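You operate a simulated robot arm through the tools that you are given. There is no shell and no other tool. Be economical: measure what you need, move in short steps, check, and stop when the job is done.

The job below is to be done with a simulated robot arm. You get a single attempt, and the scene is never put back.

TASK
Sow two seeds a cell in the dibbed tray, put it on the cart and load the spare tray.
Fine: two turns of the yellow switch to DROP and back to HOLD, no seed beside; the carriage ends at LOAD with the spare tray on it, unsown.
Where things are to end (x, y in the base frame): cell tray within 6 cm of [-169, 221].

The check looks at the end state, three seconds after you hand in, the way a careful person would. Anything else that was tipped, shoved, dropped, spilled or broken makes it a failure.

THE ROBOT
A 7-joint arm with a two-finger parallel gripper on a trunk, on a base that drives. Base frame: it is fixed to the floor where the robot stands at the start and does not move with it; the origin is under the middle of the robot, x ahead of it, y to its left, z up; the surface under the hand at the start is at about z = 86. Units: cm, rad, N and s.
Its first joint turns from -2.897 to 2.897 rad. Places, roughly: bed of the tray carriage [60, 0, 90]; cell tray (16x11x5 cm) [50, -30, 90]; top of the cart [-190, 220, 100]; tray carriage [60, 0, 90]; yellow switch [70, 0, 100]. Payload 4.4 kg.
The tool frame sits at the grasp point between the pads (the TCP): z along the fingers, y along the line on which they close. The tips reach 2.3 cm beyond it. The gripper opens to 9.4 cm. The fingers are 3.8 cm wide and 1 cm thick; the gripper's body (5.4 by 9.6 cm) begins 3.9 cm behind the TCP.
Orientation is that of the tool frame in the base frame, as a unit quaternion [w, x, y, z]. With the fingers straight down and closing along the base's y, the tool's x points along the base's -x, its y along +y and its z along -z.

THE INTERFACE
- The arm moves only by the tool servo_tool. Its argument "rows" is a list of rows, each an object of numbers (a shift or turn left out is 0, a gripper value left out holds the last): "dx", "dy", "dz": the shift along the tool's x, y, z in cm; "ax", "ay", "az": the turn, a rotation vector about the tool's x, y, z in rad; "hand": the finger opening in cm, from 0 to 9.4. In form: [{"dx": .., "dy": .., "dz": .., "ax": .., "ay": .., "az": .., "hand": ..}, ...]. A call has 1 to 20 rows; each row shifts and turns the commanded pose from where the row before left it, along the tool's axes as they then stand. A row lasts 0.2 s, in which the tool goes at most 5 cm and 0.15 rad; a call with a longer step from one row to the next is refused whole, and so is a gripper value outside its range. Where a pose cannot be reached the arm comes as near as it can. A force on the tool above 90 N (or 10 N above the force at the start of the call, whichever is more), or a blocked arm, ends the call early, and 0.2 s more pass. Each finger travels about 10.8 cm/s and halts on what it meets, pressing with about 31 N; the grip force reading is that of the motor and also rises with nothing between the fingers. The clock runs only during rows and for 0.2 s after the last one: add rows that do not move to give the fingers time. It gives the time, the measured TCP pose, the force on the tool (base axes), the opening and the grip force at its end, in the units of the frame above (readings bear some noise), with the torque about the TCP (base axes, N m) and any sound that the robot's microphone picked up.
- Cameras (640 x 400 px; columns grow to the right, rows downward): "scene" is now at [17.9, 18.67, 148.45]; the picture's right is [-0.52, -0.85, 0.00], its down [-0.38, 0.23, -0.89] and it looks along [0.76, -0.47, -0.45] (base axes); focal length 258 px, centre (320, 200). "wrist" rides on the gripper at [8.6, 1.6, -7.4] in the tool frame; the picture's right is [-0.18, 0.98, 0.00], its down [-0.58, -0.11, -0.81] and it looks along [-0.79, -0.15, 0.59] (tool axes); focal length 243 px, centre (320, 200). There is no depth. A picture from a camera that has moved, and an enlarged one, comes with that camera's place and axes in the base frame and with its lens.
- grab_frame(camera): a new picture of that camera. It takes no simulated time.
- steer(legs): drives the robot by 1 to 6 legs, each [ahead, left, turn to the left] in cm, cm and rad, along the robot's own axes; the way and the turn of a leg run together, so that a leg with both is an arc; at most 150 cm and 3.142 rad a leg. The arm and the cameras ride along, it lands a little off, and it stops where it bumps. It gives what a move gives.
- head_to(pan, tilt): turns the head with the scene camera to pan (to the left, within 2.094 rad either way) and tilt (down, from -0.506 to 1.204), counted from straight ahead of the robot. It gives what a move gives.
- inspect(camera, box): a new picture of the part [left, top, right, bottom] of that camera's present view, enlarged. It takes no simulated time.
- sign_off(): hands the job in; it is judged then, once.

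Go step by step. Nothing tells you exact positions but the pictures and the camera data: compare them with the known pose of the tool, close in by small moves and look again before you grip or let go. The budget is 120 turns and 82 pictures, counting those below and the enlarged ones. Unless the task says otherwise, let go and move clear before handing in, and close with one line.

The tools are called after "Request:" by a JSON object that holds its "api" and its "payload". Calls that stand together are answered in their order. servo_tool: Moves the arm, as the interface text tells. Its arguments: {"type":"object","properties":{"rows":{"type":"array","items":{"type":"object","properties":{"dx":{"type":"number"},"dy":{"type":"number"},"dz":{"type":"number"},"ax":{"type":"number"},"ay":{"type":"number"},"az":{"type":"number"},"hand":{"type":"number"}}}}},"required":["rows"]} The other tools are called the same way: steer (legs) drives the base; head_to (pan, tilt) turns the head that bears the scene camera; grab_frame (camera) takes a picture; inspect (camera, box) takes an enlarged picture of a part of a camera's view; sign_off () hands the job in.

At the start:

```text
t: 0.0
tcp_pos: [67.38, -35.66, 131.76]
tool_rot: [0.0, 0.0, 1.0, 0.0]
ft_force: [0.4, -1.0, 0.4]
ft_torque: [0.01, -0.02, 0.03]
grip_width: 9.4
grasp_force: 0.1
robot x, y, heading: [0.08, 0.35, -0.004]
head pan, tilt: [-0.552, 0.464]
```

scene: 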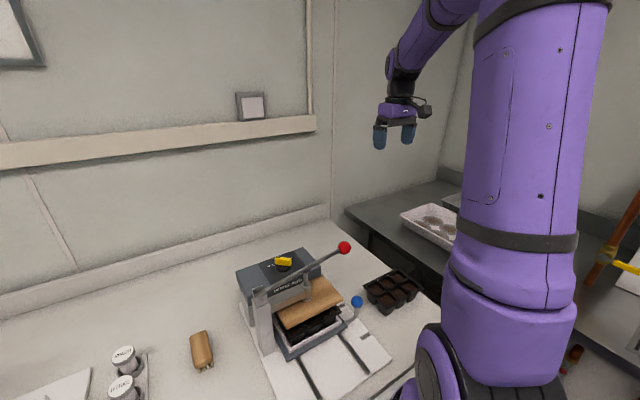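
wrist: 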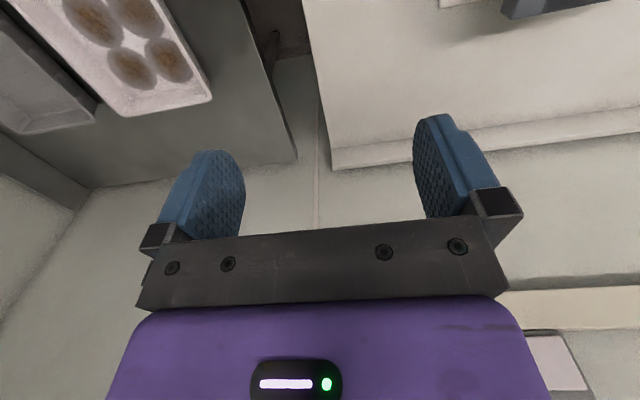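

I see a dibbing/seeding machine with a yellow switch, a red-knobbed lever, a blue knob on the carriage, and a black tray beside it. I'll look closer first.

Request:
{"api": "inspect", "payload": {"camera": "scene", "box": [220, 220, 440, 400]}}

Request:
{"api": "inspect", "payload": {"camera": "scene", "box": [230, 230, 360, 311]}}

Request:
{"api": "inspect", "payload": {"camera": "scene", "box": [0, 320, 220, 400]}}

```text
2.22 times, centred on (330, 310) of scene
camera zoom: at [17.9, 18.67, 148.45], right [-0.52, -0.85, 0.0], down [-0.38, 0.23, -0.89], along [0.76, -0.47, -0.45], focal length 573 px, centre (298, -44)
```

zoom: 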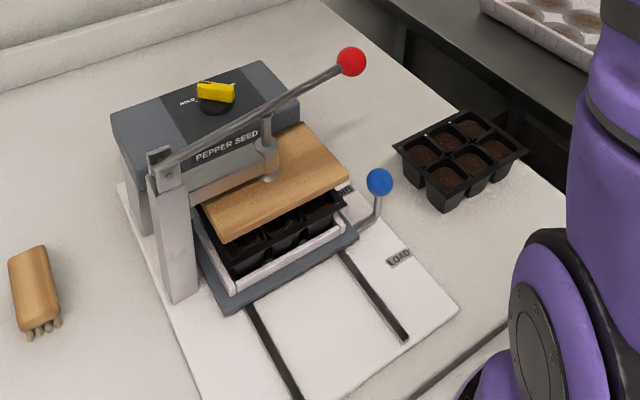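

```text
4.92 times, centred on (295, 270) of scene
camera zoom: at [17.9, 18.67, 148.45], right [-0.52, -0.85, 0.0], down [-0.38, 0.23, -0.89], along [0.76, -0.47, -0.45], focal length 1270 px, centre (443, -147)
```

zoom: 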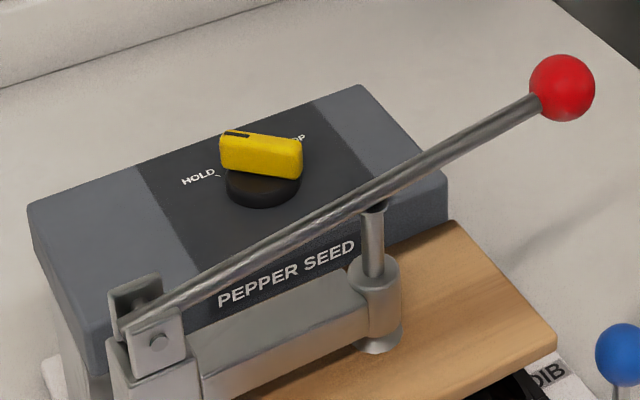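

```text
2.91 times, centred on (110, 360) of scene
camera zoom: at [17.9, 18.67, 148.45], right [-0.52, -0.85, 0.0], down [-0.38, 0.23, -0.89], along [0.76, -0.47, -0.45], focal length 750 px, centre (931, -266)
```

zoom: 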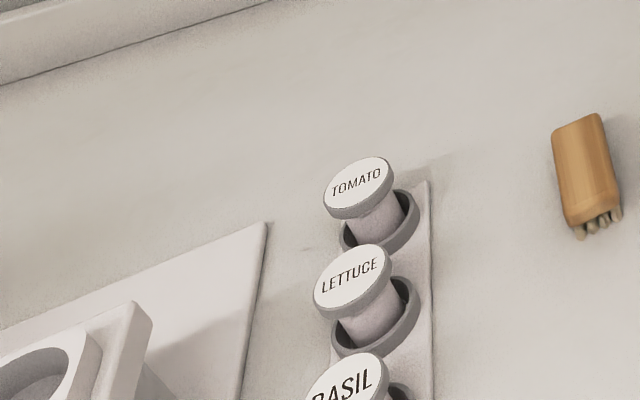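

The carriage seems to be at DIB under the wooden dibber, with the lever up. LOAD is nearer the robot and SOW presumably under the hopper, so I'll look from other head angles, including toward the cart.

Request:
{"api": "head_to", "payload": {"pan": -0.35, "tilt": 0.85}}

Request:
{"api": "grab_frame", "payload": {"camera": "scene"}}

Request:
{"api": "inspect", "payload": {"camera": "scene", "box": [320, 100, 540, 238]}}

Request:
{"api": "head_to", "payload": {"pan": 2.09, "tilt": 0.3}}

Request:
{"api": "grab_frame", "payload": {"camera": "scene"}}

```text
t: 0.9
tcp_pos: [67.4, -35.56, 131.64]
tool_rot: [-0.001, -0.001, 1.0, 0.0]
ft_force: [0.1, -0.4, -0.3]
ft_torque: [0.02, -0.04, -0.03]
grip_width: 9.39
grasp_force: 0.1
robot x, y, heading: [0.08, -0.08, -0.001]
head pan, tilt: [-0.351, 0.85]
```

```text
76 pictures are left
camera scene: at [17.44, 20.78, 145.14], right [-0.34, -0.94, 0.0], down [-0.7, 0.26, -0.66], along [0.62, -0.23, -0.75], focal length 258 px, centre (320, 200)
```

scene: 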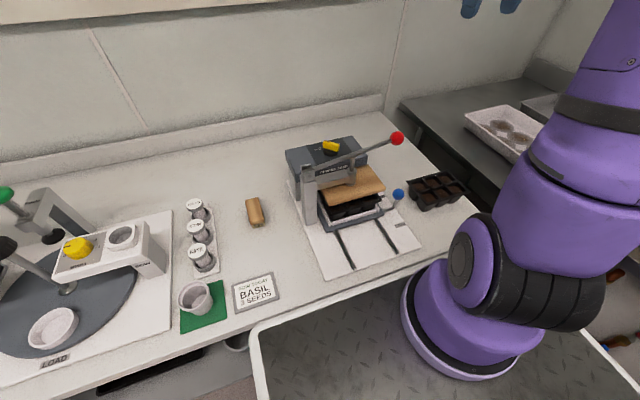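

```text
2.90 times, centred on (430, 169) of scene
camera zoom: at [17.44, 20.78, 145.14], right [-0.34, -0.94, 0.0], down [-0.7, 0.26, -0.66], along [0.62, -0.23, -0.75], focal length 748 px, centre (1, 290)
```

zoom: 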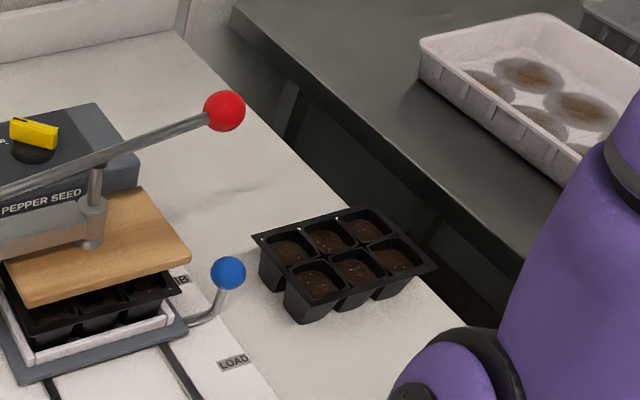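

```text
t: 3.1
tcp_pos: [67.48, -35.62, 131.59]
tool_rot: [0.0, -0.001, 1.0, 0.0]
ft_force: [-0.8, 0.3, -0.1]
ft_torque: [0.02, 0.0, 0.0]
grip_width: 9.38
grasp_force: 0.0
robot x, y, heading: [-0.17, 0.11, 0.001]
head pan, tilt: [2.089, 0.3]
```

```text
74 pictures are left
camera scene: at [5.47, 31.59, 149.97], right [0.87, 0.49, 0.0], down [0.15, -0.26, -0.96], along [-0.47, 0.83, -0.3], focal length 258 px, centre (320, 200)
```

scene: 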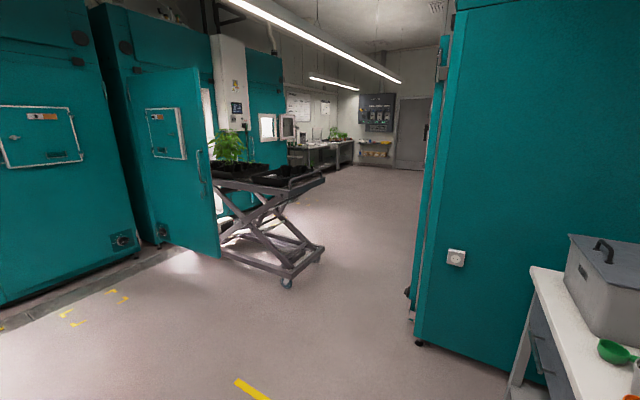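

The cart is behind to the left, with plant trays on it. Next I'll zoom on the cart and then on the two trays to see which one is dibbed.

Request:
{"api": "inspect", "payload": {"camera": "scene", "box": [200, 120, 340, 207]}}

Request:
{"api": "head_to", "payload": {"pan": -0.6, "tilt": 0.7}}

Request:
{"api": "inspect", "payload": {"camera": "scene", "box": [340, 180, 430, 236]}}

Request:
{"api": "inspect", "payload": {"camera": "scene", "box": [220, 140, 380, 300]}}

```text
4.57 times, centred on (270, 164) of scene
camera zoom: at [5.47, 31.59, 149.97], right [0.87, 0.49, 0.0], down [0.15, -0.26, -0.96], along [-0.47, 0.83, -0.3], focal length 1179 px, centre (549, 367)
```

zoom: 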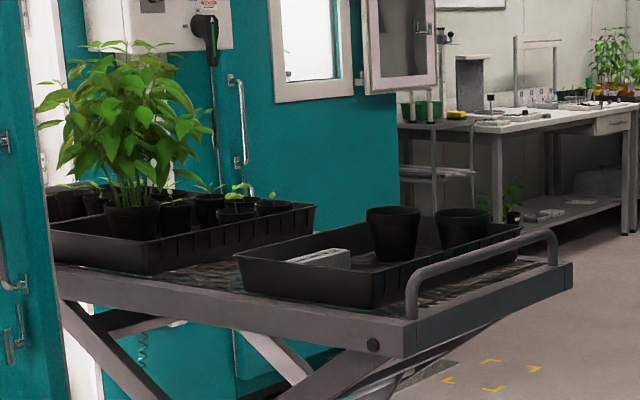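

```text
t: 5.5
tcp_pos: [67.31, -35.57, 131.61]
tool_rot: [0.001, -0.001, 1.0, 0.0]
ft_force: [-0.5, -0.4, 0.4]
ft_torque: [0.02, -0.02, -0.02]
grip_width: 9.4
grasp_force: 0.1
robot x, y, heading: [-0.03, 0.02, 0.004]
head pan, tilt: [-0.6, 0.7]
```

```text
7.11 times, centred on (385, 208) of scene
camera zoom: at [17.1, 18.68, 146.36], right [-0.56, -0.83, 0.0], down [-0.53, 0.36, -0.76], along [0.63, -0.43, -0.64], focal length 1834 px, centre (-142, 143)
```

zoom: 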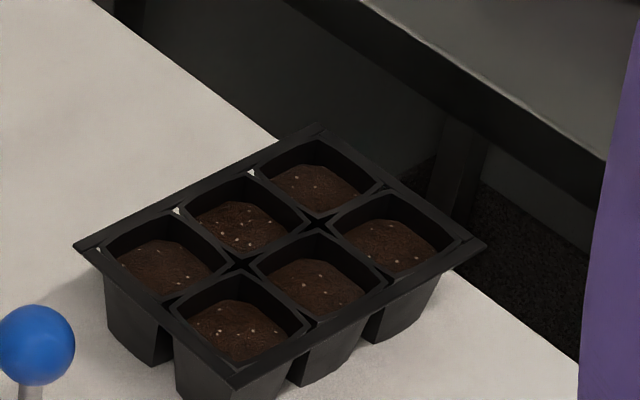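

```text
2.50 times, centred on (300, 220) of scene
camera zoom: at [17.1, 18.68, 146.36], right [-0.56, -0.83, 0.0], down [-0.53, 0.36, -0.76], along [0.63, -0.43, -0.64], focal length 645 px, centre (370, 150)
```

zoom: 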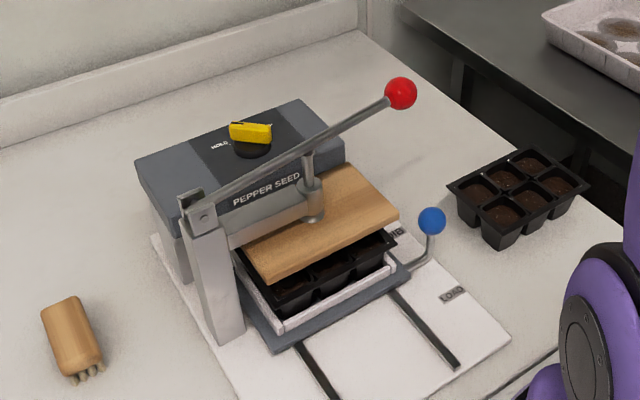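

The side tray's soil has no holes, so it is the spare; the tray on the carriage is the dibbed one, at DIB. Blue knob ≈(55,-16,93), red lever ball ≈(60,-14,108), rails run along x. I'll bring the wrist camera over for a closer look at the switch.

Request:
{"api": "servo_tool", "payload": {"rows": [{"dy": 4.2, "dx": 1.9, "dz": 0.6}, {"dy": 4.2, "dx": 1.9, "dz": 0.6}, {"dy": 4.2, "dx": 1.9, "dz": 0.6}, {"dy": 4.2, "dx": 1.9, "dz": 0.6}, {"dy": 4.2, "dx": 1.9, "dz": 0.6}, {"dy": 4.2, "dx": 1.9, "dz": 0.6}, {"dy": 4.2, "dx": 1.9, "dz": 0.6}, {"dy": 4.2, "dx": 1.9, "dz": 0.6}, {}]}}

Request:
{"api": "grab_frame", "payload": {"camera": "wrist"}}

Request:
{"api": "inspect", "payload": {"camera": "scene", "box": [270, 200, 350, 260]}}

```text
t: 7.5
tcp_pos: [52.05, -1.49, 126.8]
tool_rot: [-0.001, 0.0, 1.0, 0.001]
ft_force: [0.6, -0.5, -0.5]
ft_torque: [-0.01, 0.01, -0.02]
grip_width: 9.41
grasp_force: 0.0
robot x, y, heading: [0.14, 0.02, 0.001]
head pan, tilt: [-0.6, 0.7]
```

```text
70 pictures are left
camera wrist: at [43.48, 0.14, 134.25], right [0.18, 0.98, 0.0], down [0.58, -0.11, 0.81], along [0.79, -0.15, -0.59], focal length 243 px, centre (320, 200)
```

wrist: 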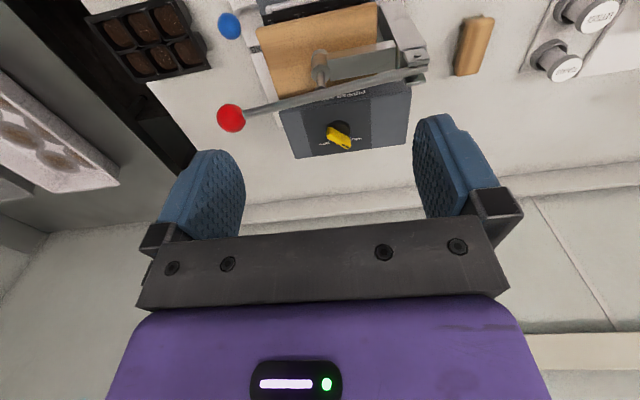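

```text
6.67 times, centred on (310, 230) of scene
camera zoom: at [17.1, 18.67, 146.36], right [-0.56, -0.83, 0.0], down [-0.53, 0.36, -0.76], along [0.63, -0.43, -0.64], focal length 1720 px, centre (387, 0)
```

zoom: 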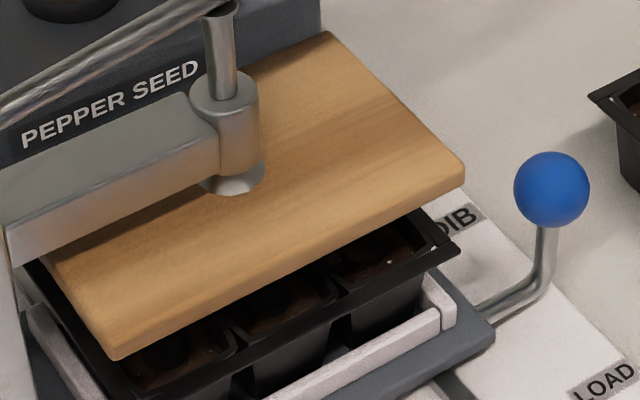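

The holes are visible in the carriage tray, and the knob triangulates to ≈(54.2,-15.2,94), the switch to ≈(67.3,-1.2,104.5) and the red ball to ≈(60,-14.3,108). I'll back the base up 25 cm to give room for a pitched grasp of the blue knob that stays below the lever.

Request:
{"api": "steer", "payload": {"legs": [[-25, 0, 0]]}}

Request:
{"api": "servo_tool", "payload": {"rows": [{"ay": -0.13, "hand": 4.6}, {"ay": -0.13}, {"ay": -0.13}, {"ay": -0.13}, {"ay": -0.13}, {"ay": -0.13}, {"ay": -0.13}, {}, {}]}}

Request:
{"api": "grab_frame", "payload": {"camera": "wrist"}}

```text
t: 9.3
tcp_pos: [27.68, -1.7, 126.88]
tool_rot: [0.0, 0.003, 1.0, 0.0]
ft_force: [-0.2, -0.9, 0.2]
ft_torque: [0.0, 0.02, 0.0]
grip_width: 9.39
grasp_force: 0.1
robot x, y, heading: [-24.37, 0.02, -0.003]
head pan, tilt: [-0.6, 0.7]
```

```text
t: 11.3
tcp_pos: [30.89, -0.55, 131.54]
tool_rot: [0.439, 0.0, 0.899, 0.0]
ft_force: [0.1, -0.7, 0.4]
ft_torque: [0.01, 0.04, 0.04]
grip_width: 4.6
grasp_force: 0.0
out of reach, approached as far as the arm can: row 5, 6, 7
robot x, y, heading: [-24.61, 0.08, -0.007]
head pan, tilt: [-0.6, 0.7]
```

```text
68 pictures are left
camera wrist: at [19.78, 1.09, 129.29], right [0.12, 0.98, 0.14], down [-0.28, -0.11, 0.95], along [0.95, -0.15, 0.26], focal length 243 px, centre (320, 200)
```

wrist: 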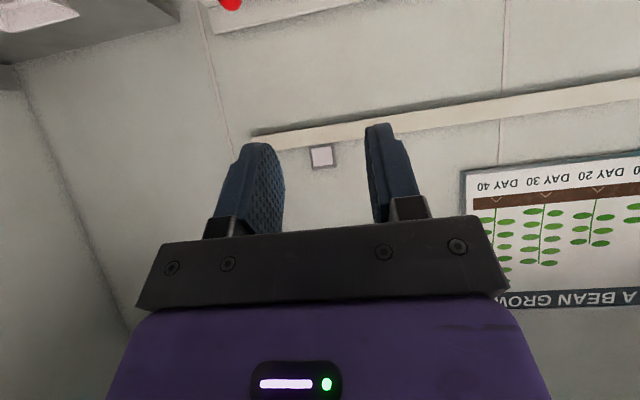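

The tilt is reached, about 52° off vertical. Next I'll move to a standoff on the near side of the blue knob.

Request:
{"api": "servo_tool", "payload": {"rows": [{"dz": 3.4, "dx": 1.71, "dy": -1.84}, {"dz": 3.4, "dx": 1.71, "dy": -1.84}, {"dz": 3.4, "dx": 1.71, "dy": -1.84}, {"dz": 3.4, "dx": 1.71, "dy": -1.84}, {"dz": 3.4, "dx": 1.71, "dy": -1.84}, {"dz": 3.4, "dx": 1.71, "dy": -1.84}, {"dz": 3.4, "dx": 1.71, "dy": -1.84}, {"dz": 3.4, "dx": 1.71, "dy": -1.84}, {}, {}]}}

Request:
{"api": "grab_frame", "payload": {"camera": "wrist"}}

Request:
{"api": "grab_frame", "payload": {"camera": "scene"}}

```text
t: 13.5
tcp_pos: [48.09, -14.91, 107.34]
tool_rot: [0.44, 0.001, 0.898, -0.001]
ft_force: [0.7, 0.1, -0.2]
ft_torque: [0.02, -0.01, -0.02]
grip_width: 4.6
grasp_force: 0.0
out of reach, approached as far as the arm can: row 1, 2, 3, 4
robot x, y, heading: [-24.59, -0.02, -0.006]
head pan, tilt: [-0.6, 0.7]
```

```text
67 pictures are left
camera wrist: at [36.96, -13.22, 105.18], right [0.12, 0.98, 0.15], down [-0.28, -0.11, 0.95], along [0.95, -0.15, 0.26], focal length 243 px, centre (320, 200)
```

wrist: 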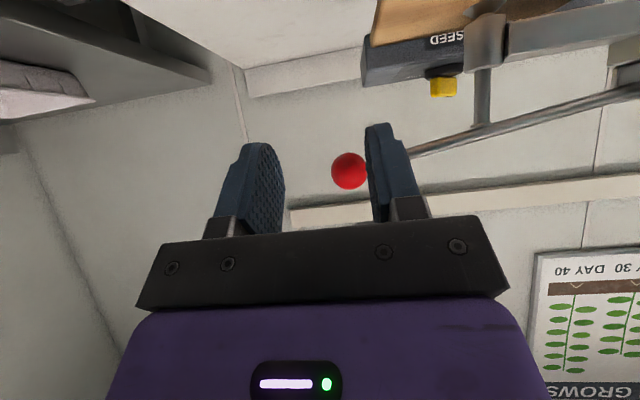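

```text
66 pictures are left
camera scene: at [-7.18, 18.65, 146.36], right [-0.57, -0.82, 0.0], down [-0.53, 0.37, -0.76], along [0.63, -0.44, -0.64], focal length 258 px, centre (320, 200)
```

scene: 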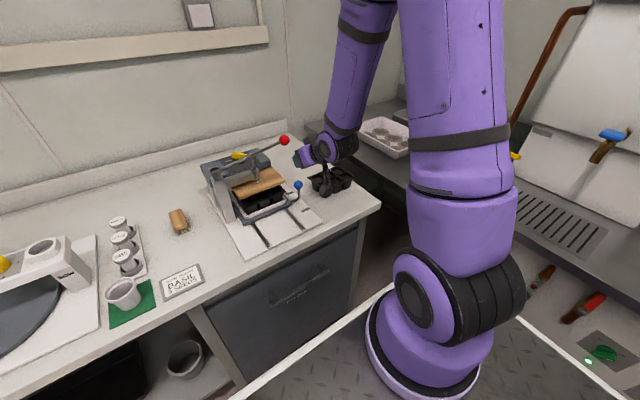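

The command pose carries over between calls. I'll lower to a standoff just behind and above the ball, then check with zoomed pictures.

Request:
{"api": "servo_tool", "payload": {"rows": [{"dz": 2.0, "dx": 2.23, "dy": -0.1}, {"dz": 2.0, "dx": 2.23, "dy": -0.1}, {"dz": 2.0, "dx": 2.23, "dy": -0.1}, {}]}}

Request:
{"api": "inspect", "payload": {"camera": "scene", "box": [250, 120, 370, 220]}}

Request:
{"api": "grab_frame", "payload": {"camera": "wrist"}}

```text
t: 14.5
tcp_pos: [48.4, -15.1, 98.89]
tool_rot: [0.441, 0.003, 0.898, -0.002]
ft_force: [-0.2, 0.2, 0.5]
ft_torque: [0.01, -0.01, -0.01]
grip_width: 4.62
grasp_force: 0.0
robot x, y, heading: [-24.46, 0.02, -0.008]
head pan, tilt: [-0.6, 0.7]
```

```text
4.00 times, centred on (310, 170) of scene
camera zoom: at [-7.19, 18.66, 146.36], right [-0.57, -0.82, 0.0], down [-0.53, 0.37, -0.76], along [0.63, -0.43, -0.64], focal length 1032 px, centre (360, 320)
```

zoom: 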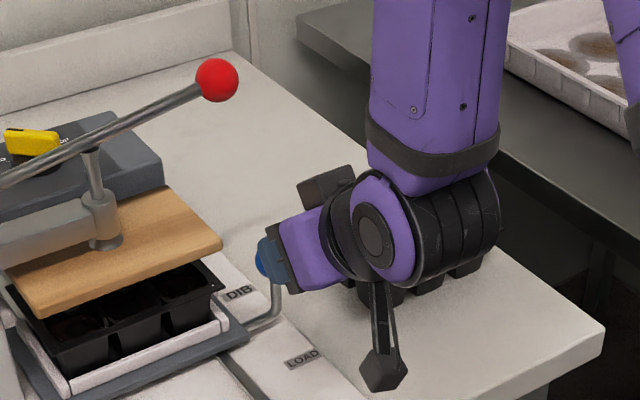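

```text
64 pictures are left
camera wrist: at [37.35, -13.46, 96.52], right [0.12, 0.98, 0.15], down [-0.28, -0.11, 0.95], along [0.95, -0.15, 0.26], focal length 243 px, centre (320, 200)
```

wrist: 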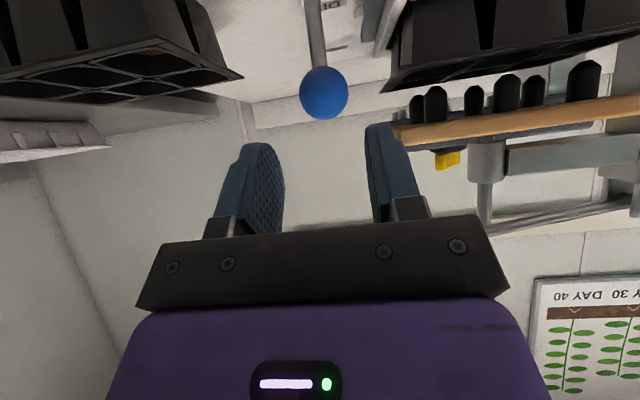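

The ball sits between the fingers in the wrist view, at about (54.2,-14.9,94). I'll advance along the tool axis and close.

Request:
{"api": "servo_tool", "payload": {"rows": [{"dz": 2.6, "dx": 0.1, "dy": 0.05}, {"dz": 2.6, "dx": 0.1, "dy": 0.05}, {"dz": 2.6, "dx": 0.1, "dy": 0.05}, {}, {"hand": 2.5}, {}, {}]}}

Request:
{"api": "grab_frame", "payload": {"camera": "wrist"}}

Request:
{"api": "inspect", "payload": {"camera": "scene", "box": [250, 120, 370, 220]}}

```text
t: 16.1
tcp_pos: [54.3, -14.83, 93.9]
tool_rot: [0.439, 0.002, 0.898, -0.001]
ft_force: [0.4, 19.0, -3.3]
ft_torque: [0.0, -0.43, 0.06]
grip_width: 3.14
grasp_force: 45.3
robot x, y, heading: [-24.29, 0.37, -0.004]
head pan, tilt: [-0.6, 0.7]
```

```text
63 pictures are left
camera wrist: at [43.24, -13.23, 91.56], right [0.11, 0.98, 0.15], down [-0.28, -0.11, 0.95], along [0.95, -0.15, 0.26], focal length 243 px, centre (320, 200)
```

wrist: 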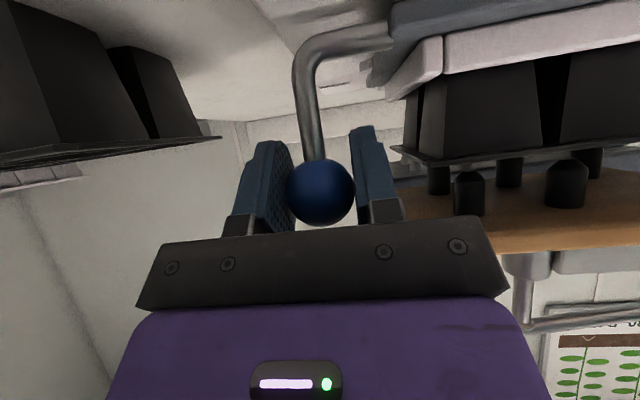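

```text
4.00 times, centred on (310, 170) of scene
camera zoom: at [-7.17, 18.74, 146.35], right [-0.57, -0.82, 0.0], down [-0.53, 0.37, -0.77], along [0.63, -0.44, -0.64], focal length 1032 px, centre (360, 320)
```

zoom: 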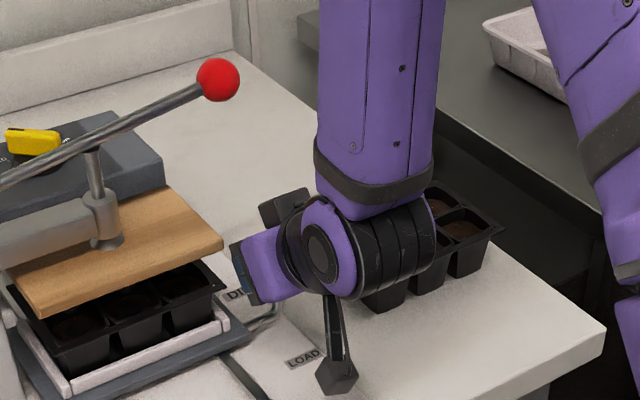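

The ball is gripped. I'll ease the sideways load slightly, then push the carriage +x in small steps toward SOW.

Request:
{"api": "servo_tool", "payload": {"rows": [{"dy": 0.2}, {"dz": 0.79, "dx": -0.614}, {"dz": 0.79, "dx": -0.614}, {"dz": 0.79, "dx": -0.614}, {"dz": 0.79, "dx": -0.614}, {"dz": 0.79, "dx": -0.614}, {}]}}

Request:
{"api": "inspect", "payload": {"camera": "scene", "box": [250, 120, 370, 220]}}

```text
t: 17.3
tcp_pos: [57.18, -14.92, 93.79]
tool_rot: [0.436, 0.0, 0.9, -0.001]
ft_force: [-42.0, 1.8, 50.0]
ft_torque: [2.11, 0.59, 2.47]
grip_width: 3.15
grasp_force: 44.7
robot x, y, heading: [-24.53, 0.15, -0.003]
head pan, tilt: [-0.6, 0.7]
stopped in row 6: the force on the tool passed its limit at 105 N (the readings are from after the stop); the commanded pose is now the measured one
```

```text
4.00 times, centred on (310, 170) of scene
camera zoom: at [-7.66, 18.66, 146.4], right [-0.57, -0.82, 0.0], down [-0.53, 0.37, -0.77], along [0.63, -0.44, -0.64], focal length 1032 px, centre (360, 320)
```

zoom: 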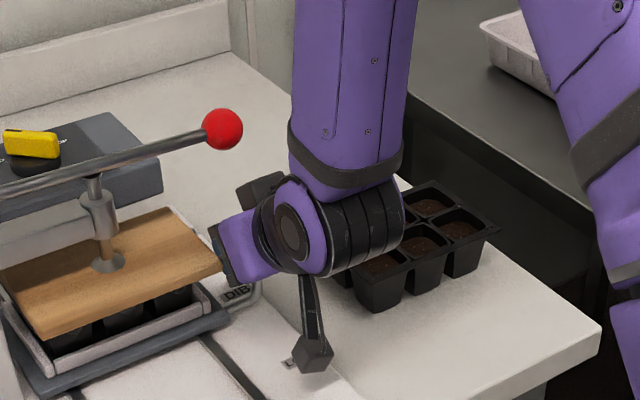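

The palm caught the dibber plate's edge and pushed the dibber and lever down. I'll open the fingers and retract straight back along the tool axis to see whether it springs back up.

Request:
{"api": "servo_tool", "payload": {"rows": [{"dz": -0.4}, {"hand": 4.6}, {}, {"dz": -2}, {"dz": -3}, {"dz": -3}, {}]}}

Request:
{"api": "inspect", "payload": {"camera": "scene", "box": [250, 120, 370, 220]}}

Request:
{"api": "grab_frame", "payload": {"camera": "wrist"}}

```text
t: 18.9
tcp_pos: [51.22, -15.06, 98.88]
tool_rot: [0.434, 0.001, 0.901, -0.002]
ft_force: [-0.3, 0.4, 0.5]
ft_torque: [-0.03, 0.03, 0.0]
grip_width: 4.61
grasp_force: 0.1
robot x, y, heading: [-24.5, 0.15, -0.006]
head pan, tilt: [-0.6, 0.7]
```

```text
4.00 times, centred on (310, 170) of scene
camera zoom: at [-7.25, 18.63, 146.36], right [-0.57, -0.82, 0.0], down [-0.53, 0.37, -0.76], along [0.63, -0.44, -0.64], focal length 1032 px, centre (360, 320)
```

zoom: 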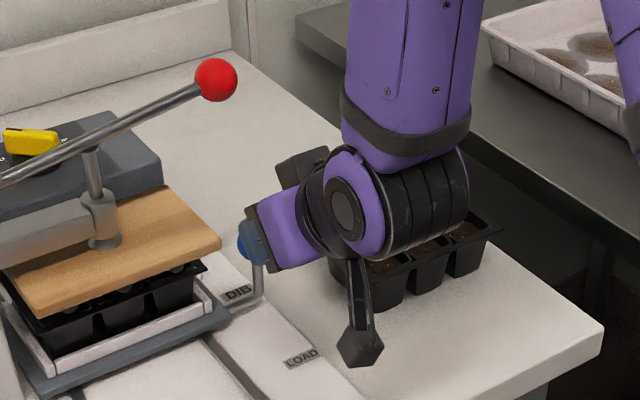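

```text
59 pictures are left
camera wrist: at [40.02, -13.41, 96.79], right [0.12, 0.98, 0.14], down [-0.27, -0.11, 0.96], along [0.96, -0.15, 0.25], focal length 243 px, centre (320, 200)
```

wrist: 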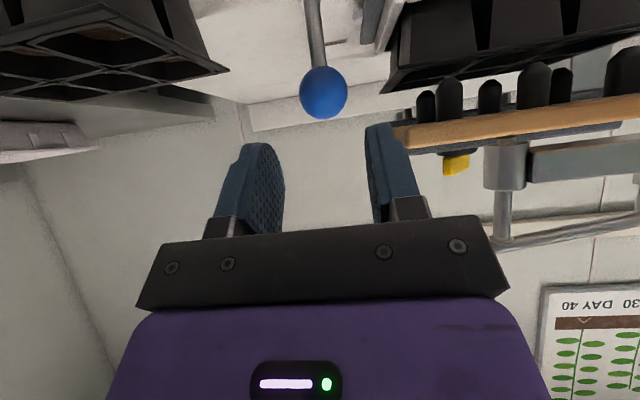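

The dibber springs back up, and the carriage moved about 3 cm (ball now ≈(57.1,-14.9,94)). To keep the palm clear of the dibber plate I'll yaw the hand about 33° so it comes in from the right.

Request:
{"api": "servo_tool", "payload": {"rows": [{"dy": -1.0, "dz": -1}, {"ax": -0.112, "az": -0.089}, {"ax": -0.112, "az": -0.089}, {"ax": -0.112, "az": -0.089}, {"ax": -0.112, "az": -0.089}, {"dx": 0.6, "dy": -2.2, "dz": 0.8}, {}]}}

Request:
{"api": "grab_frame", "payload": {"camera": "wrist"}}

Request:
{"api": "inspect", "payload": {"camera": "scene", "box": [250, 150, 330, 210]}}

```text
t: 20.5
tcp_pos: [51.82, -17.85, 98.38]
tool_rot: [0.417, -0.254, 0.864, 0.122]
ft_force: [-0.1, -0.8, 0.1]
ft_torque: [0.0, 0.02, 0.04]
grip_width: 4.59
grasp_force: 0.0
robot x, y, heading: [-24.17, -0.1, -0.001]
head pan, tilt: [-0.6, 0.7]
```

```text
58 pictures are left
camera wrist: at [41.66, -22.41, 96.25], right [-0.43, 0.89, 0.14], down [-0.17, -0.24, 0.96], along [0.89, 0.39, 0.25], focal length 243 px, centre (320, 200)
```

wrist: 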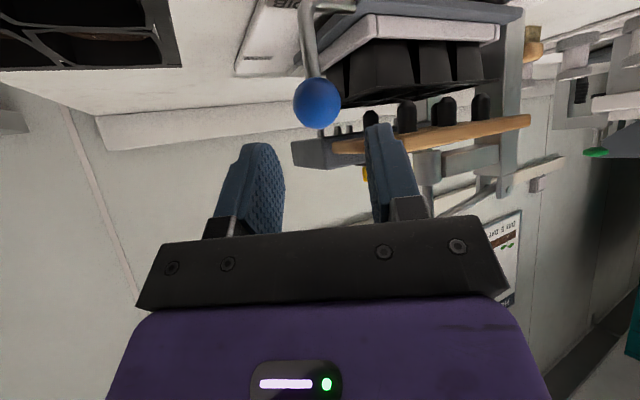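

```text
6.67 times, centred on (290, 180) of scene
camera zoom: at [-7.26, 18.64, 146.36], right [-0.57, -0.82, 0.0], down [-0.53, 0.37, -0.76], along [0.63, -0.44, -0.64], focal length 1720 px, centre (520, 333)
```

zoom: 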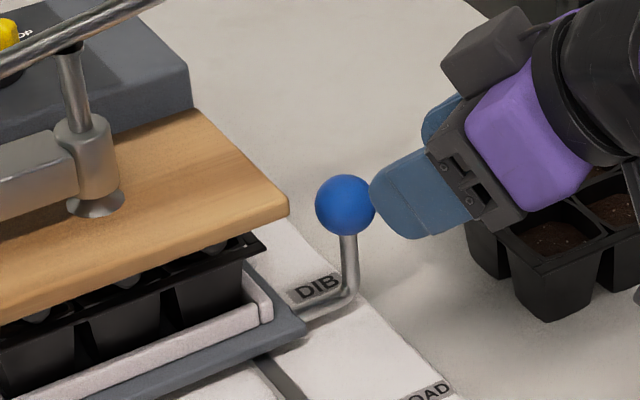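

The ball is centred on the tool axis at about (57.3,-14.8,94). I'll advance so it sits near the fingertips, then grip.

Request:
{"api": "servo_tool", "payload": {"rows": [{"dz": 2.2, "dx": -0.15, "dy": -0.13}, {"dz": 2.2, "dx": -0.15, "dy": -0.13}, {"dz": 2.2, "dx": -0.15, "dy": -0.13}, {}, {"hand": 2.5}, {}, {}]}}

Request:
{"api": "inspect", "payload": {"camera": "scene", "box": [250, 130, 350, 200]}}

Request:
{"api": "grab_frame", "payload": {"camera": "wrist"}}

```text
t: 22.1
tcp_pos: [56.5, -15.14, 94.53]
tool_rot: [0.417, -0.254, 0.864, 0.123]
ft_force: [0.4, 5.9, -3.0]
ft_torque: [0.15, -0.35, 0.1]
grip_width: 3.18
grasp_force: 44.7
robot x, y, heading: [-24.49, 0.48, -0.003]
head pan, tilt: [-0.6, 0.7]
```

```text
5.71 times, centred on (300, 165) of scene
camera zoom: at [-7.25, 18.66, 146.35], right [-0.57, -0.82, 0.0], down [-0.53, 0.37, -0.76], along [0.63, -0.44, -0.64], focal length 1474 px, centre (434, 400)
```

zoom: 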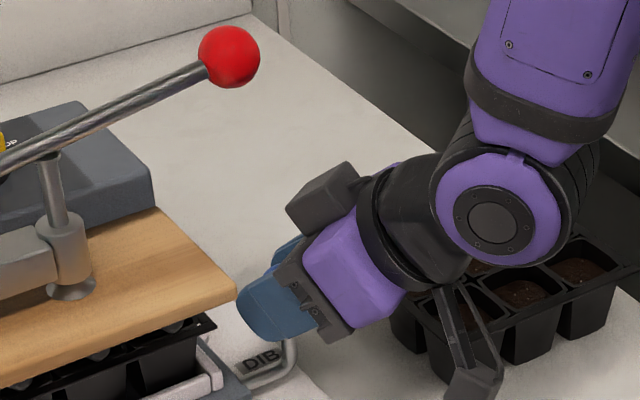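

```text
55 pictures are left
camera wrist: at [46.3, -19.8, 92.32], right [-0.43, 0.89, 0.14], down [-0.17, -0.24, 0.96], along [0.89, 0.39, 0.25], focal length 243 px, centre (320, 200)
```

wrist: 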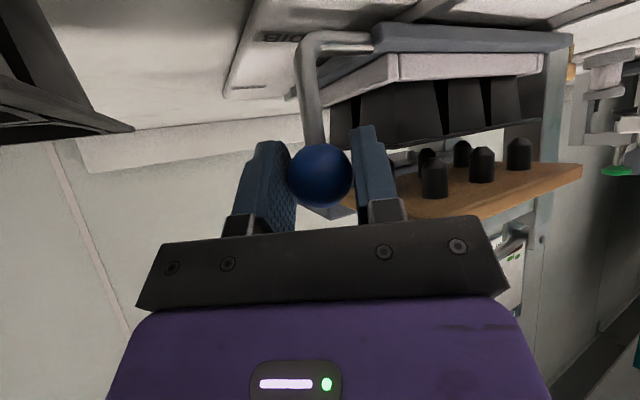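

The grip is good. I'll push +x 3 cm in small steps and watch force.

Request:
{"api": "servo_tool", "payload": {"rows": [{"dx": -0.393, "dy": -0.409, "dz": 0.494}, {"dx": -0.393, "dy": -0.409, "dz": 0.494}, {"dx": -0.393, "dy": -0.409, "dz": 0.494}, {"dx": -0.393, "dy": -0.409, "dz": 0.494}, {}]}}

Request:
{"api": "inspect", "payload": {"camera": "scene", "box": [250, 130, 350, 200]}}

```text
t: 23.3
tcp_pos: [59.45, -15.13, 94.45]
tool_rot: [0.415, -0.253, 0.866, 0.121]
ft_force: [-0.3, 4.4, -13.4]
ft_torque: [0.32, -0.12, -0.03]
grip_width: 3.14
grasp_force: 44.8
robot x, y, heading: [-24.49, 0.11, -0.007]
head pan, tilt: [-0.6, 0.7]
```

```text
5.71 times, centred on (300, 165) of scene
camera zoom: at [-7.21, 18.64, 146.35], right [-0.57, -0.82, 0.0], down [-0.53, 0.37, -0.76], along [0.63, -0.44, -0.64], focal length 1474 px, centre (434, 400)
```

zoom: 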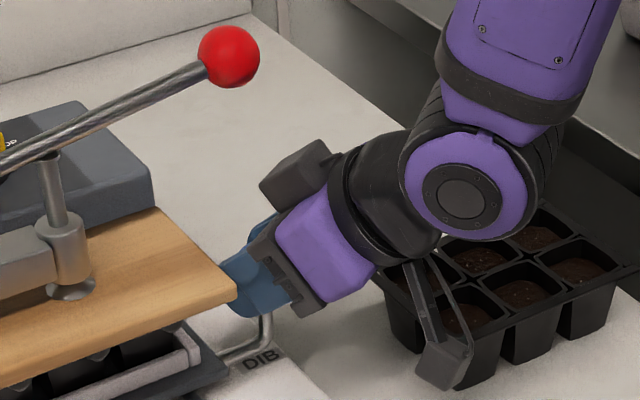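

Clear so far, with low force. I'll continue another 3 cm.

Request:
{"api": "servo_tool", "payload": {"rows": [{"dx": -0.393, "dy": -0.409, "dz": 0.494}, {"dx": -0.393, "dy": -0.409, "dz": 0.494}, {"dx": -0.393, "dy": -0.409, "dz": 0.494}, {"dx": -0.393, "dy": -0.409, "dz": 0.494}, {}]}}

Request:
{"api": "inspect", "payload": {"camera": "scene", "box": [230, 120, 350, 200]}}

```text
t: 24.5
tcp_pos: [62.57, -15.15, 94.44]
tool_rot: [0.416, -0.252, 0.865, 0.122]
ft_force: [-0.5, 1.8, -27.4]
ft_torque: [-0.51, 0.89, -0.15]
grip_width: 3.16
grasp_force: 44.8
robot x, y, heading: [-24.35, 0.41, -0.004]
head pan, tilt: [-0.6, 0.7]
```

```text
5.00 times, centred on (290, 160) of scene
camera zoom: at [-7.14, 18.62, 146.34], right [-0.57, -0.82, 0.0], down [-0.53, 0.37, -0.76], along [0.63, -0.44, -0.64], focal length 1290 px, centre (470, 400)
```

zoom: 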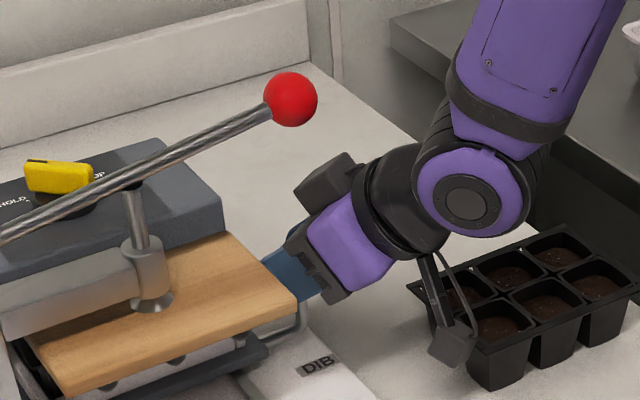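

Still clear. I'll relieve the upward pull a little and continue 2.5 cm.

Request:
{"api": "servo_tool", "payload": {"rows": [{"dx": 0.16, "dz": 0.12}, {"dx": -0.393, "dy": -0.409, "dz": 0.494}, {"dx": -0.393, "dy": -0.409, "dz": 0.494}, {"dx": -0.393, "dy": -0.409, "dz": 0.494}, {}]}}

Request:
{"api": "inspect", "payload": {"camera": "scene", "box": [230, 120, 350, 200]}}

```text
t: 25.7
tcp_pos: [64.6, -15.14, 94.44]
tool_rot: [0.417, -0.253, 0.864, 0.121]
ft_force: [-17.2, -2.6, 5.2]
ft_torque: [0.58, -0.69, 0.19]
grip_width: 3.2
grasp_force: 44.8
robot x, y, heading: [-24.41, -0.16, -0.005]
head pan, tilt: [-0.6, 0.7]
```

```text
5.00 times, centred on (290, 160) of scene
camera zoom: at [-7.37, 18.62, 146.37], right [-0.57, -0.82, 0.0], down [-0.53, 0.37, -0.77], along [0.63, -0.44, -0.64], focal length 1290 px, centre (470, 400)
```

zoom: 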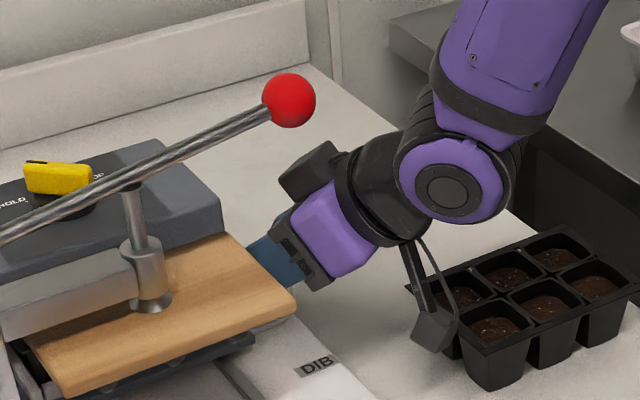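

Total travel is about 11 cm and the x force is rising, so this is likely the SOW end stop. One small extra push will confirm it.

Request:
{"api": "servo_tool", "payload": {"rows": [{"dx": -0.16, "dy": -0.16, "dz": 0.2}, {"dx": -0.1, "dy": -0.11, "dz": 0.13}, {}]}}

Request:
{"api": "grab_frame", "payload": {"camera": "wrist"}}

```text
t: 26.5
tcp_pos: [64.82, -14.86, 94.4]
tool_rot: [0.415, -0.254, 0.865, 0.122]
ft_force: [-50.4, 6.9, -0.2]
ft_torque: [-0.02, 0.11, 0.26]
grip_width: 3.17
grasp_force: 44.8
robot x, y, heading: [-24.52, 0.25, -0.001]
head pan, tilt: [-0.6, 0.7]
```

```text
51 pictures are left
camera wrist: at [54.67, -19.63, 92.28], right [-0.43, 0.89, 0.15], down [-0.16, -0.24, 0.96], along [0.89, 0.39, 0.25], focal length 243 px, centre (320, 200)
```

wrist: 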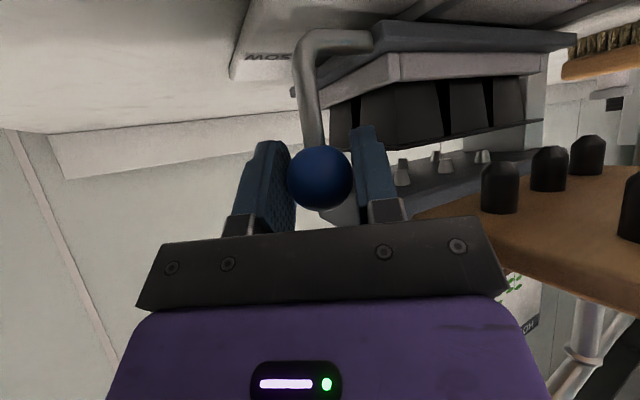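

The SOW label is at the carriage and the nozzles are above the cells, with the end stop firm. I'll release and retract along the axis.

Request:
{"api": "servo_tool", "payload": {"rows": [{"dx": 0.18, "dy": 0.1, "dz": -0.22}, {"hand": 4.8}, {}, {"dz": -2}, {"dz": -3}, {"dz": -3}, {"dz": -4}, {"dz": -4}, {}]}}

Request:
{"api": "grab_frame", "payload": {"camera": "scene"}}

```text
t: 28.5
tcp_pos: [54.19, -22.04, 104.4]
tool_rot: [0.417, -0.253, 0.865, 0.122]
ft_force: [-0.4, 0.4, -0.7]
ft_torque: [0.0, -0.01, -0.02]
grip_width: 4.79
grasp_force: 0.0
robot x, y, heading: [-24.51, 0.07, -0.005]
head pan, tilt: [-0.6, 0.7]
```

```text
50 pictures are left
camera scene: at [-7.24, 18.63, 146.36], right [-0.57, -0.82, 0.0], down [-0.53, 0.37, -0.76], along [0.63, -0.44, -0.64], focal length 258 px, centre (320, 200)
```

scene: 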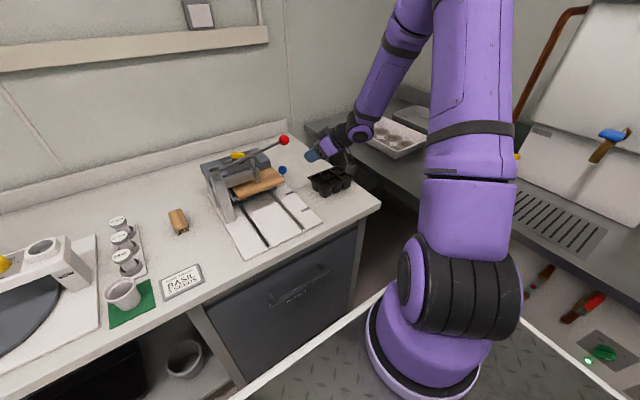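

The carriage is at SOW and my hand is clear. Now I'll look closely at the switch's labels and orientation.

Request:
{"api": "inspect", "payload": {"camera": "scene", "box": [205, 140, 275, 184]}}

Request:
{"api": "servo_tool", "payload": {"rows": [{"dx": -4.0, "dz": -2}, {"dx": -4.0, "dz": -2.5}, {"dx": -4.0, "dz": -2.5}, {"ax": 0.112, "az": 0.089}, {"ax": 0.112, "az": 0.089}, {"ax": 0.112, "az": 0.089}, {"ax": 0.112, "az": 0.089}, {"ay": 0.13}, {"ay": 0.13}, {"ay": 0.13}, {"ay": 0.13}, {"ay": 0.13}, {"ay": 0.13}, {"ay": 0.115}, {}]}}

```text
9.09 times, centred on (240, 162) of scene
camera zoom: at [-7.24, 18.63, 146.36], right [-0.57, -0.82, 0.0], down [-0.53, 0.37, -0.76], along [0.63, -0.44, -0.64], focal length 2345 px, centre (1047, 546)
```

zoom: 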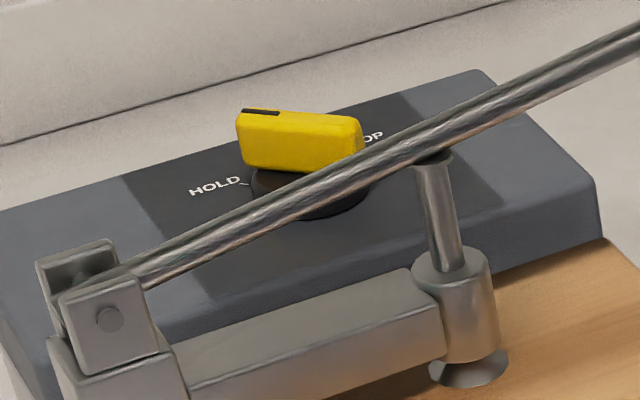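

```text
t: 31.7
tcp_pos: [56.18, -20.34, 117.84]
tool_rot: [0.049, -0.006, 0.999, 0.008]
ft_force: [0.8, -0.2, 0.2]
ft_torque: [-0.03, -0.01, -0.01]
grip_width: 4.79
grasp_force: 0.0
out of reach, approached as far as the arm can: row 8, 9
robot x, y, heading: [-24.54, 0.04, -0.006]
head pan, tilt: [-0.6, 0.7]
```

HOLD is toward +y and DROP toward −y, and the pointer is at HOLD (about 55–60° from +x). I'll go above the switch and yaw so the fingers close across the handle.

Request:
{"api": "servo_tool", "payload": {"rows": [{}, {"dx": -2.22, "dy": 3.82}, {"dx": -2.22, "dy": 3.82}, {"dx": -2.22, "dy": 3.82}, {"dx": -2.22, "dy": 3.82}, {"dx": -2.22, "dy": 3.82}, {}, {}]}}

Request:
{"api": "grab_frame", "payload": {"camera": "wrist"}}

```text
t: 33.5
tcp_pos: [67.11, -1.34, 119.37]
tool_rot: [0.05, -0.007, 0.999, 0.009]
ft_force: [-0.7, -0.2, 0.4]
ft_torque: [0.01, 0.02, -0.03]
grip_width: 4.78
grasp_force: 0.2
robot x, y, heading: [-24.41, -0.11, -0.005]
head pan, tilt: [-0.6, 0.7]
```

```text
48 pictures are left
camera wrist: at [57.75, 0.1, 125.98], right [0.17, 0.98, 0.03], down [0.5, -0.12, 0.86], along [0.85, -0.13, -0.51], focal length 243 px, centre (320, 200)
```

wrist: 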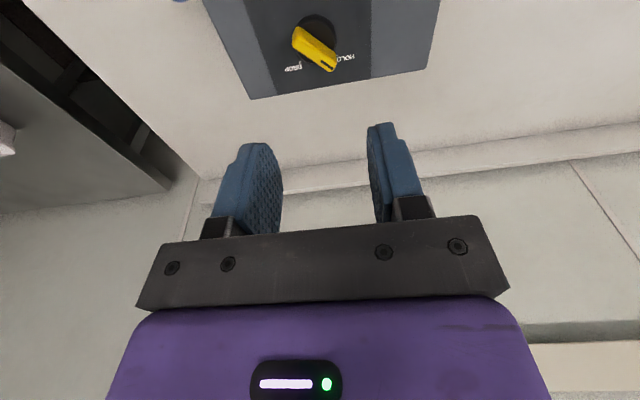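

Request:
{"api": "inspect", "payload": {"camera": "wrist", "box": [250, 0, 410, 100]}}

```text
4.00 times, centred on (330, 50) of wrist
camera zoom: at [57.75, 0.1, 125.98], right [0.17, 0.98, 0.03], down [0.5, -0.12, 0.86], along [0.85, -0.13, -0.51], focal length 970 px, centre (280, 800)
```

zoom: 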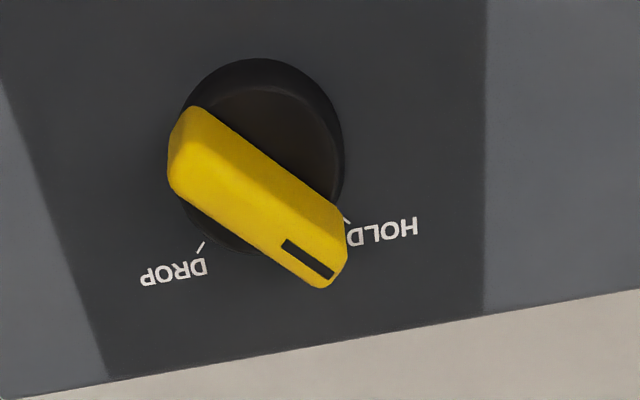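

The switch axis is ≈(68.5,-1.4), the handle at about +42° and DROP at about −42°. I'll straighten the tool, yaw 43° and come to about 6 cm above it.

Request:
{"api": "servo_tool", "payload": {"rows": [{"ay": 0.1}, {"az": -0.125}, {"az": -0.125}, {"az": -0.125}, {"az": -0.125}, {"az": -0.125}, {"az": -0.12}, {"dz": 4}, {"dz": 3}, {}]}}

Request:
{"api": "grab_frame", "payload": {"camera": "wrist"}}

```text
t: 35.7
tcp_pos: [66.99, -0.76, 112.07]
tool_rot: [0.003, -0.371, 0.929, 0.007]
ft_force: [-0.8, -0.4, 0.2]
ft_torque: [0.0, 0.0, -0.02]
grip_width: 4.82
grasp_force: 0.1
robot x, y, heading: [-24.53, 0.23, -0.008]
head pan, tilt: [-0.6, 0.7]
```

```text
46 pictures are left
camera wrist: at [59.64, -5.76, 119.53], right [-0.54, 0.84, 0.01], down [0.5, 0.31, 0.81], along [0.68, 0.45, -0.59], focal length 243 px, centre (320, 200)
```

wrist: 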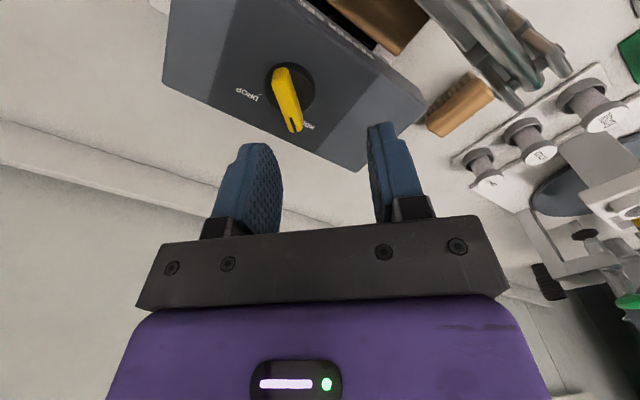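

Request:
{"api": "servo_tool", "payload": {"rows": [{"dx": -0.33, "dy": -1.83}, {"dz": 3}, {}]}}

Request:
{"api": "grab_frame", "payload": {"camera": "wrist"}}

Request:
{"api": "inspect", "payload": {"camera": "scene", "box": [190, 120, 290, 190]}}

```text
t: 36.5
tcp_pos: [68.2, -1.79, 109.22]
tool_rot: [0.003, -0.369, 0.929, 0.007]
ft_force: [1.2, -0.2, -0.4]
ft_torque: [0.02, -0.02, -0.02]
grip_width: 4.84
grasp_force: 0.1
robot x, y, heading: [-24.37, -0.04, -0.004]
head pan, tilt: [-0.6, 0.7]
```

```text
45 pictures are left
camera wrist: at [61.06, -6.73, 116.62], right [-0.54, 0.84, 0.01], down [0.5, 0.31, 0.81], along [0.68, 0.45, -0.58], focal length 243 px, centre (320, 200)
```

wrist: 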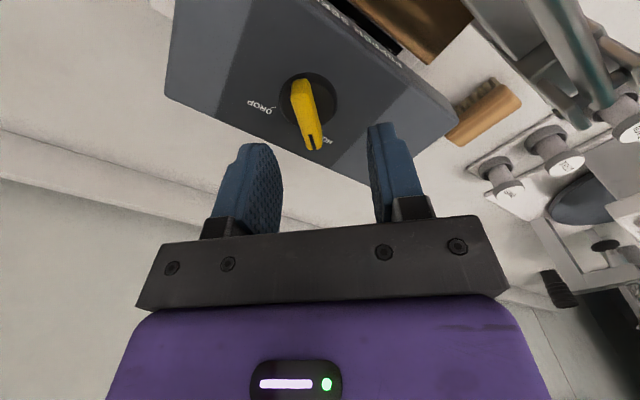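

```text
5.71 times, centred on (240, 155) of scene
camera zoom: at [-7.26, 18.64, 146.36], right [-0.57, -0.82, 0.0], down [-0.53, 0.37, -0.76], along [0.63, -0.44, -0.64], focal length 1474 px, centre (777, 457)
```

zoom: 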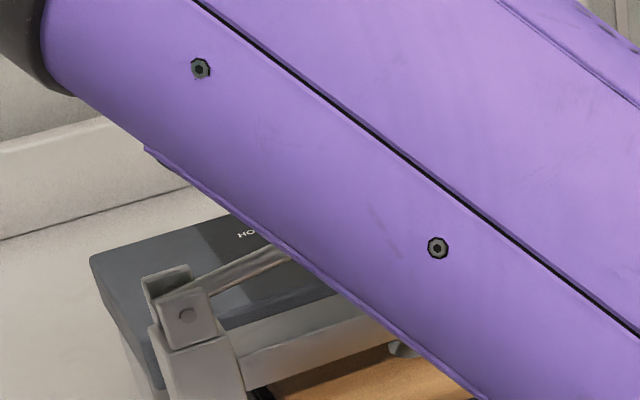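

Request:
{"api": "servo_tool", "payload": {"rows": [{"dx": 0.5, "dy": -0.6}, {"dz": 1.2}, {}]}}

Request:
{"api": "inspect", "payload": {"camera": "wrist", "box": [200, 50, 440, 200]}}

```text
t: 37.3
tcp_pos: [68.4, -2.78, 108.16]
tool_rot: [0.003, -0.369, 0.929, 0.008]
ft_force: [-0.5, 0.0, 0.2]
ft_torque: [0.02, 0.02, -0.01]
grip_width: 4.78
grasp_force: 0.0
robot x, y, heading: [-24.16, 0.25, -0.005]
head pan, tilt: [-0.6, 0.7]
```

```text
2.67 times, centred on (320, 125) of wrist
camera zoom: at [61.18, -7.63, 115.45], right [-0.54, 0.84, 0.01], down [0.5, 0.31, 0.81], along [0.68, 0.45, -0.58], focal length 647 px, centre (320, 400)
```

zoom: 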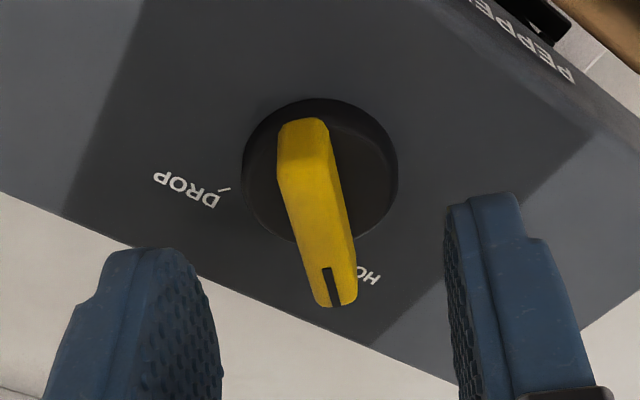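

The handle is now centred between the fingers and aligned. I'll descend until the tips are just above the black disc.

Request:
{"api": "servo_tool", "payload": {"rows": [{"dz": 1.2}, {"dz": 0.8}, {"dz": 0.5}, {}, {}]}}

Request:
{"api": "grab_frame", "payload": {"camera": "wrist"}}

```text
t: 38.5
tcp_pos: [68.37, -2.67, 105.44]
tool_rot: [0.003, -0.37, 0.929, 0.007]
ft_force: [0.0, -0.5, -0.5]
ft_torque: [0.02, -0.03, -0.02]
grip_width: 4.81
grasp_force: 0.1
robot x, y, heading: [-24.27, -0.14, -0.004]
head pan, tilt: [-0.6, 0.7]
```

```text
42 pictures are left
camera wrist: at [61.08, -7.57, 112.86], right [-0.54, 0.84, 0.01], down [0.5, 0.31, 0.81], along [0.68, 0.45, -0.59], focal length 243 px, centre (320, 200)
```

wrist: 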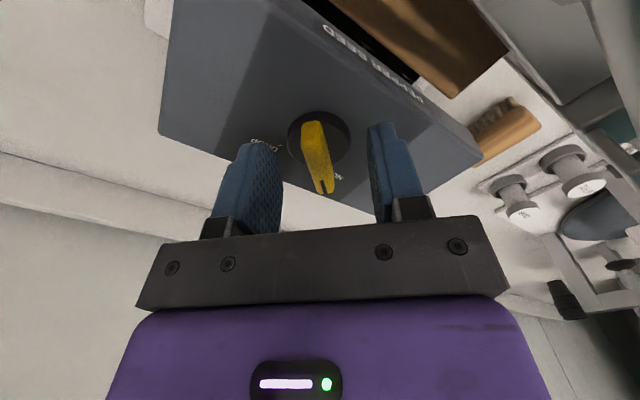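

Request:
{"api": "servo_tool", "payload": {"rows": [{"dz": 0.4}, {"dz": 0.3, "dy": -0.1}, {}, {"hand": 2.5}, {"hand": 0.8}, {}, {}]}}

Request:
{"api": "grab_frame", "payload": {"camera": "wrist"}}

```text
t: 40.1
tcp_pos: [68.51, -2.79, 104.88]
tool_rot: [0.002, -0.369, 0.929, 0.009]
ft_force: [14.2, -9.6, 0.3]
ft_torque: [-0.14, -0.48, -0.25]
grip_width: 1.52
grasp_force: 8.0
robot x, y, heading: [-24.27, 0.05, -0.009]
head pan, tilt: [-0.6, 0.7]
```

```text
41 pictures are left
camera wrist: at [61.26, -7.68, 112.17], right [-0.54, 0.84, 0.01], down [0.5, 0.31, 0.81], along [0.68, 0.45, -0.58], focal length 243 px, centre (320, 200)
```

wrist: 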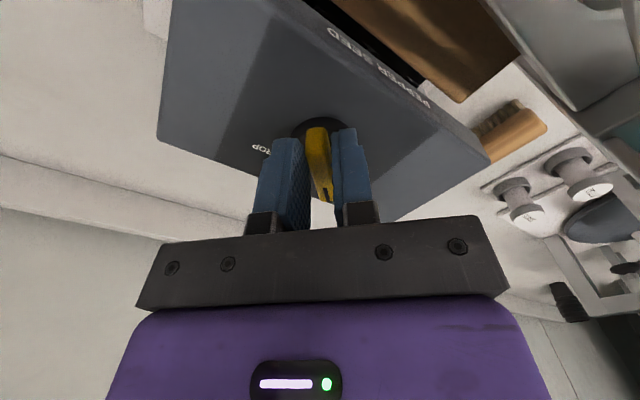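

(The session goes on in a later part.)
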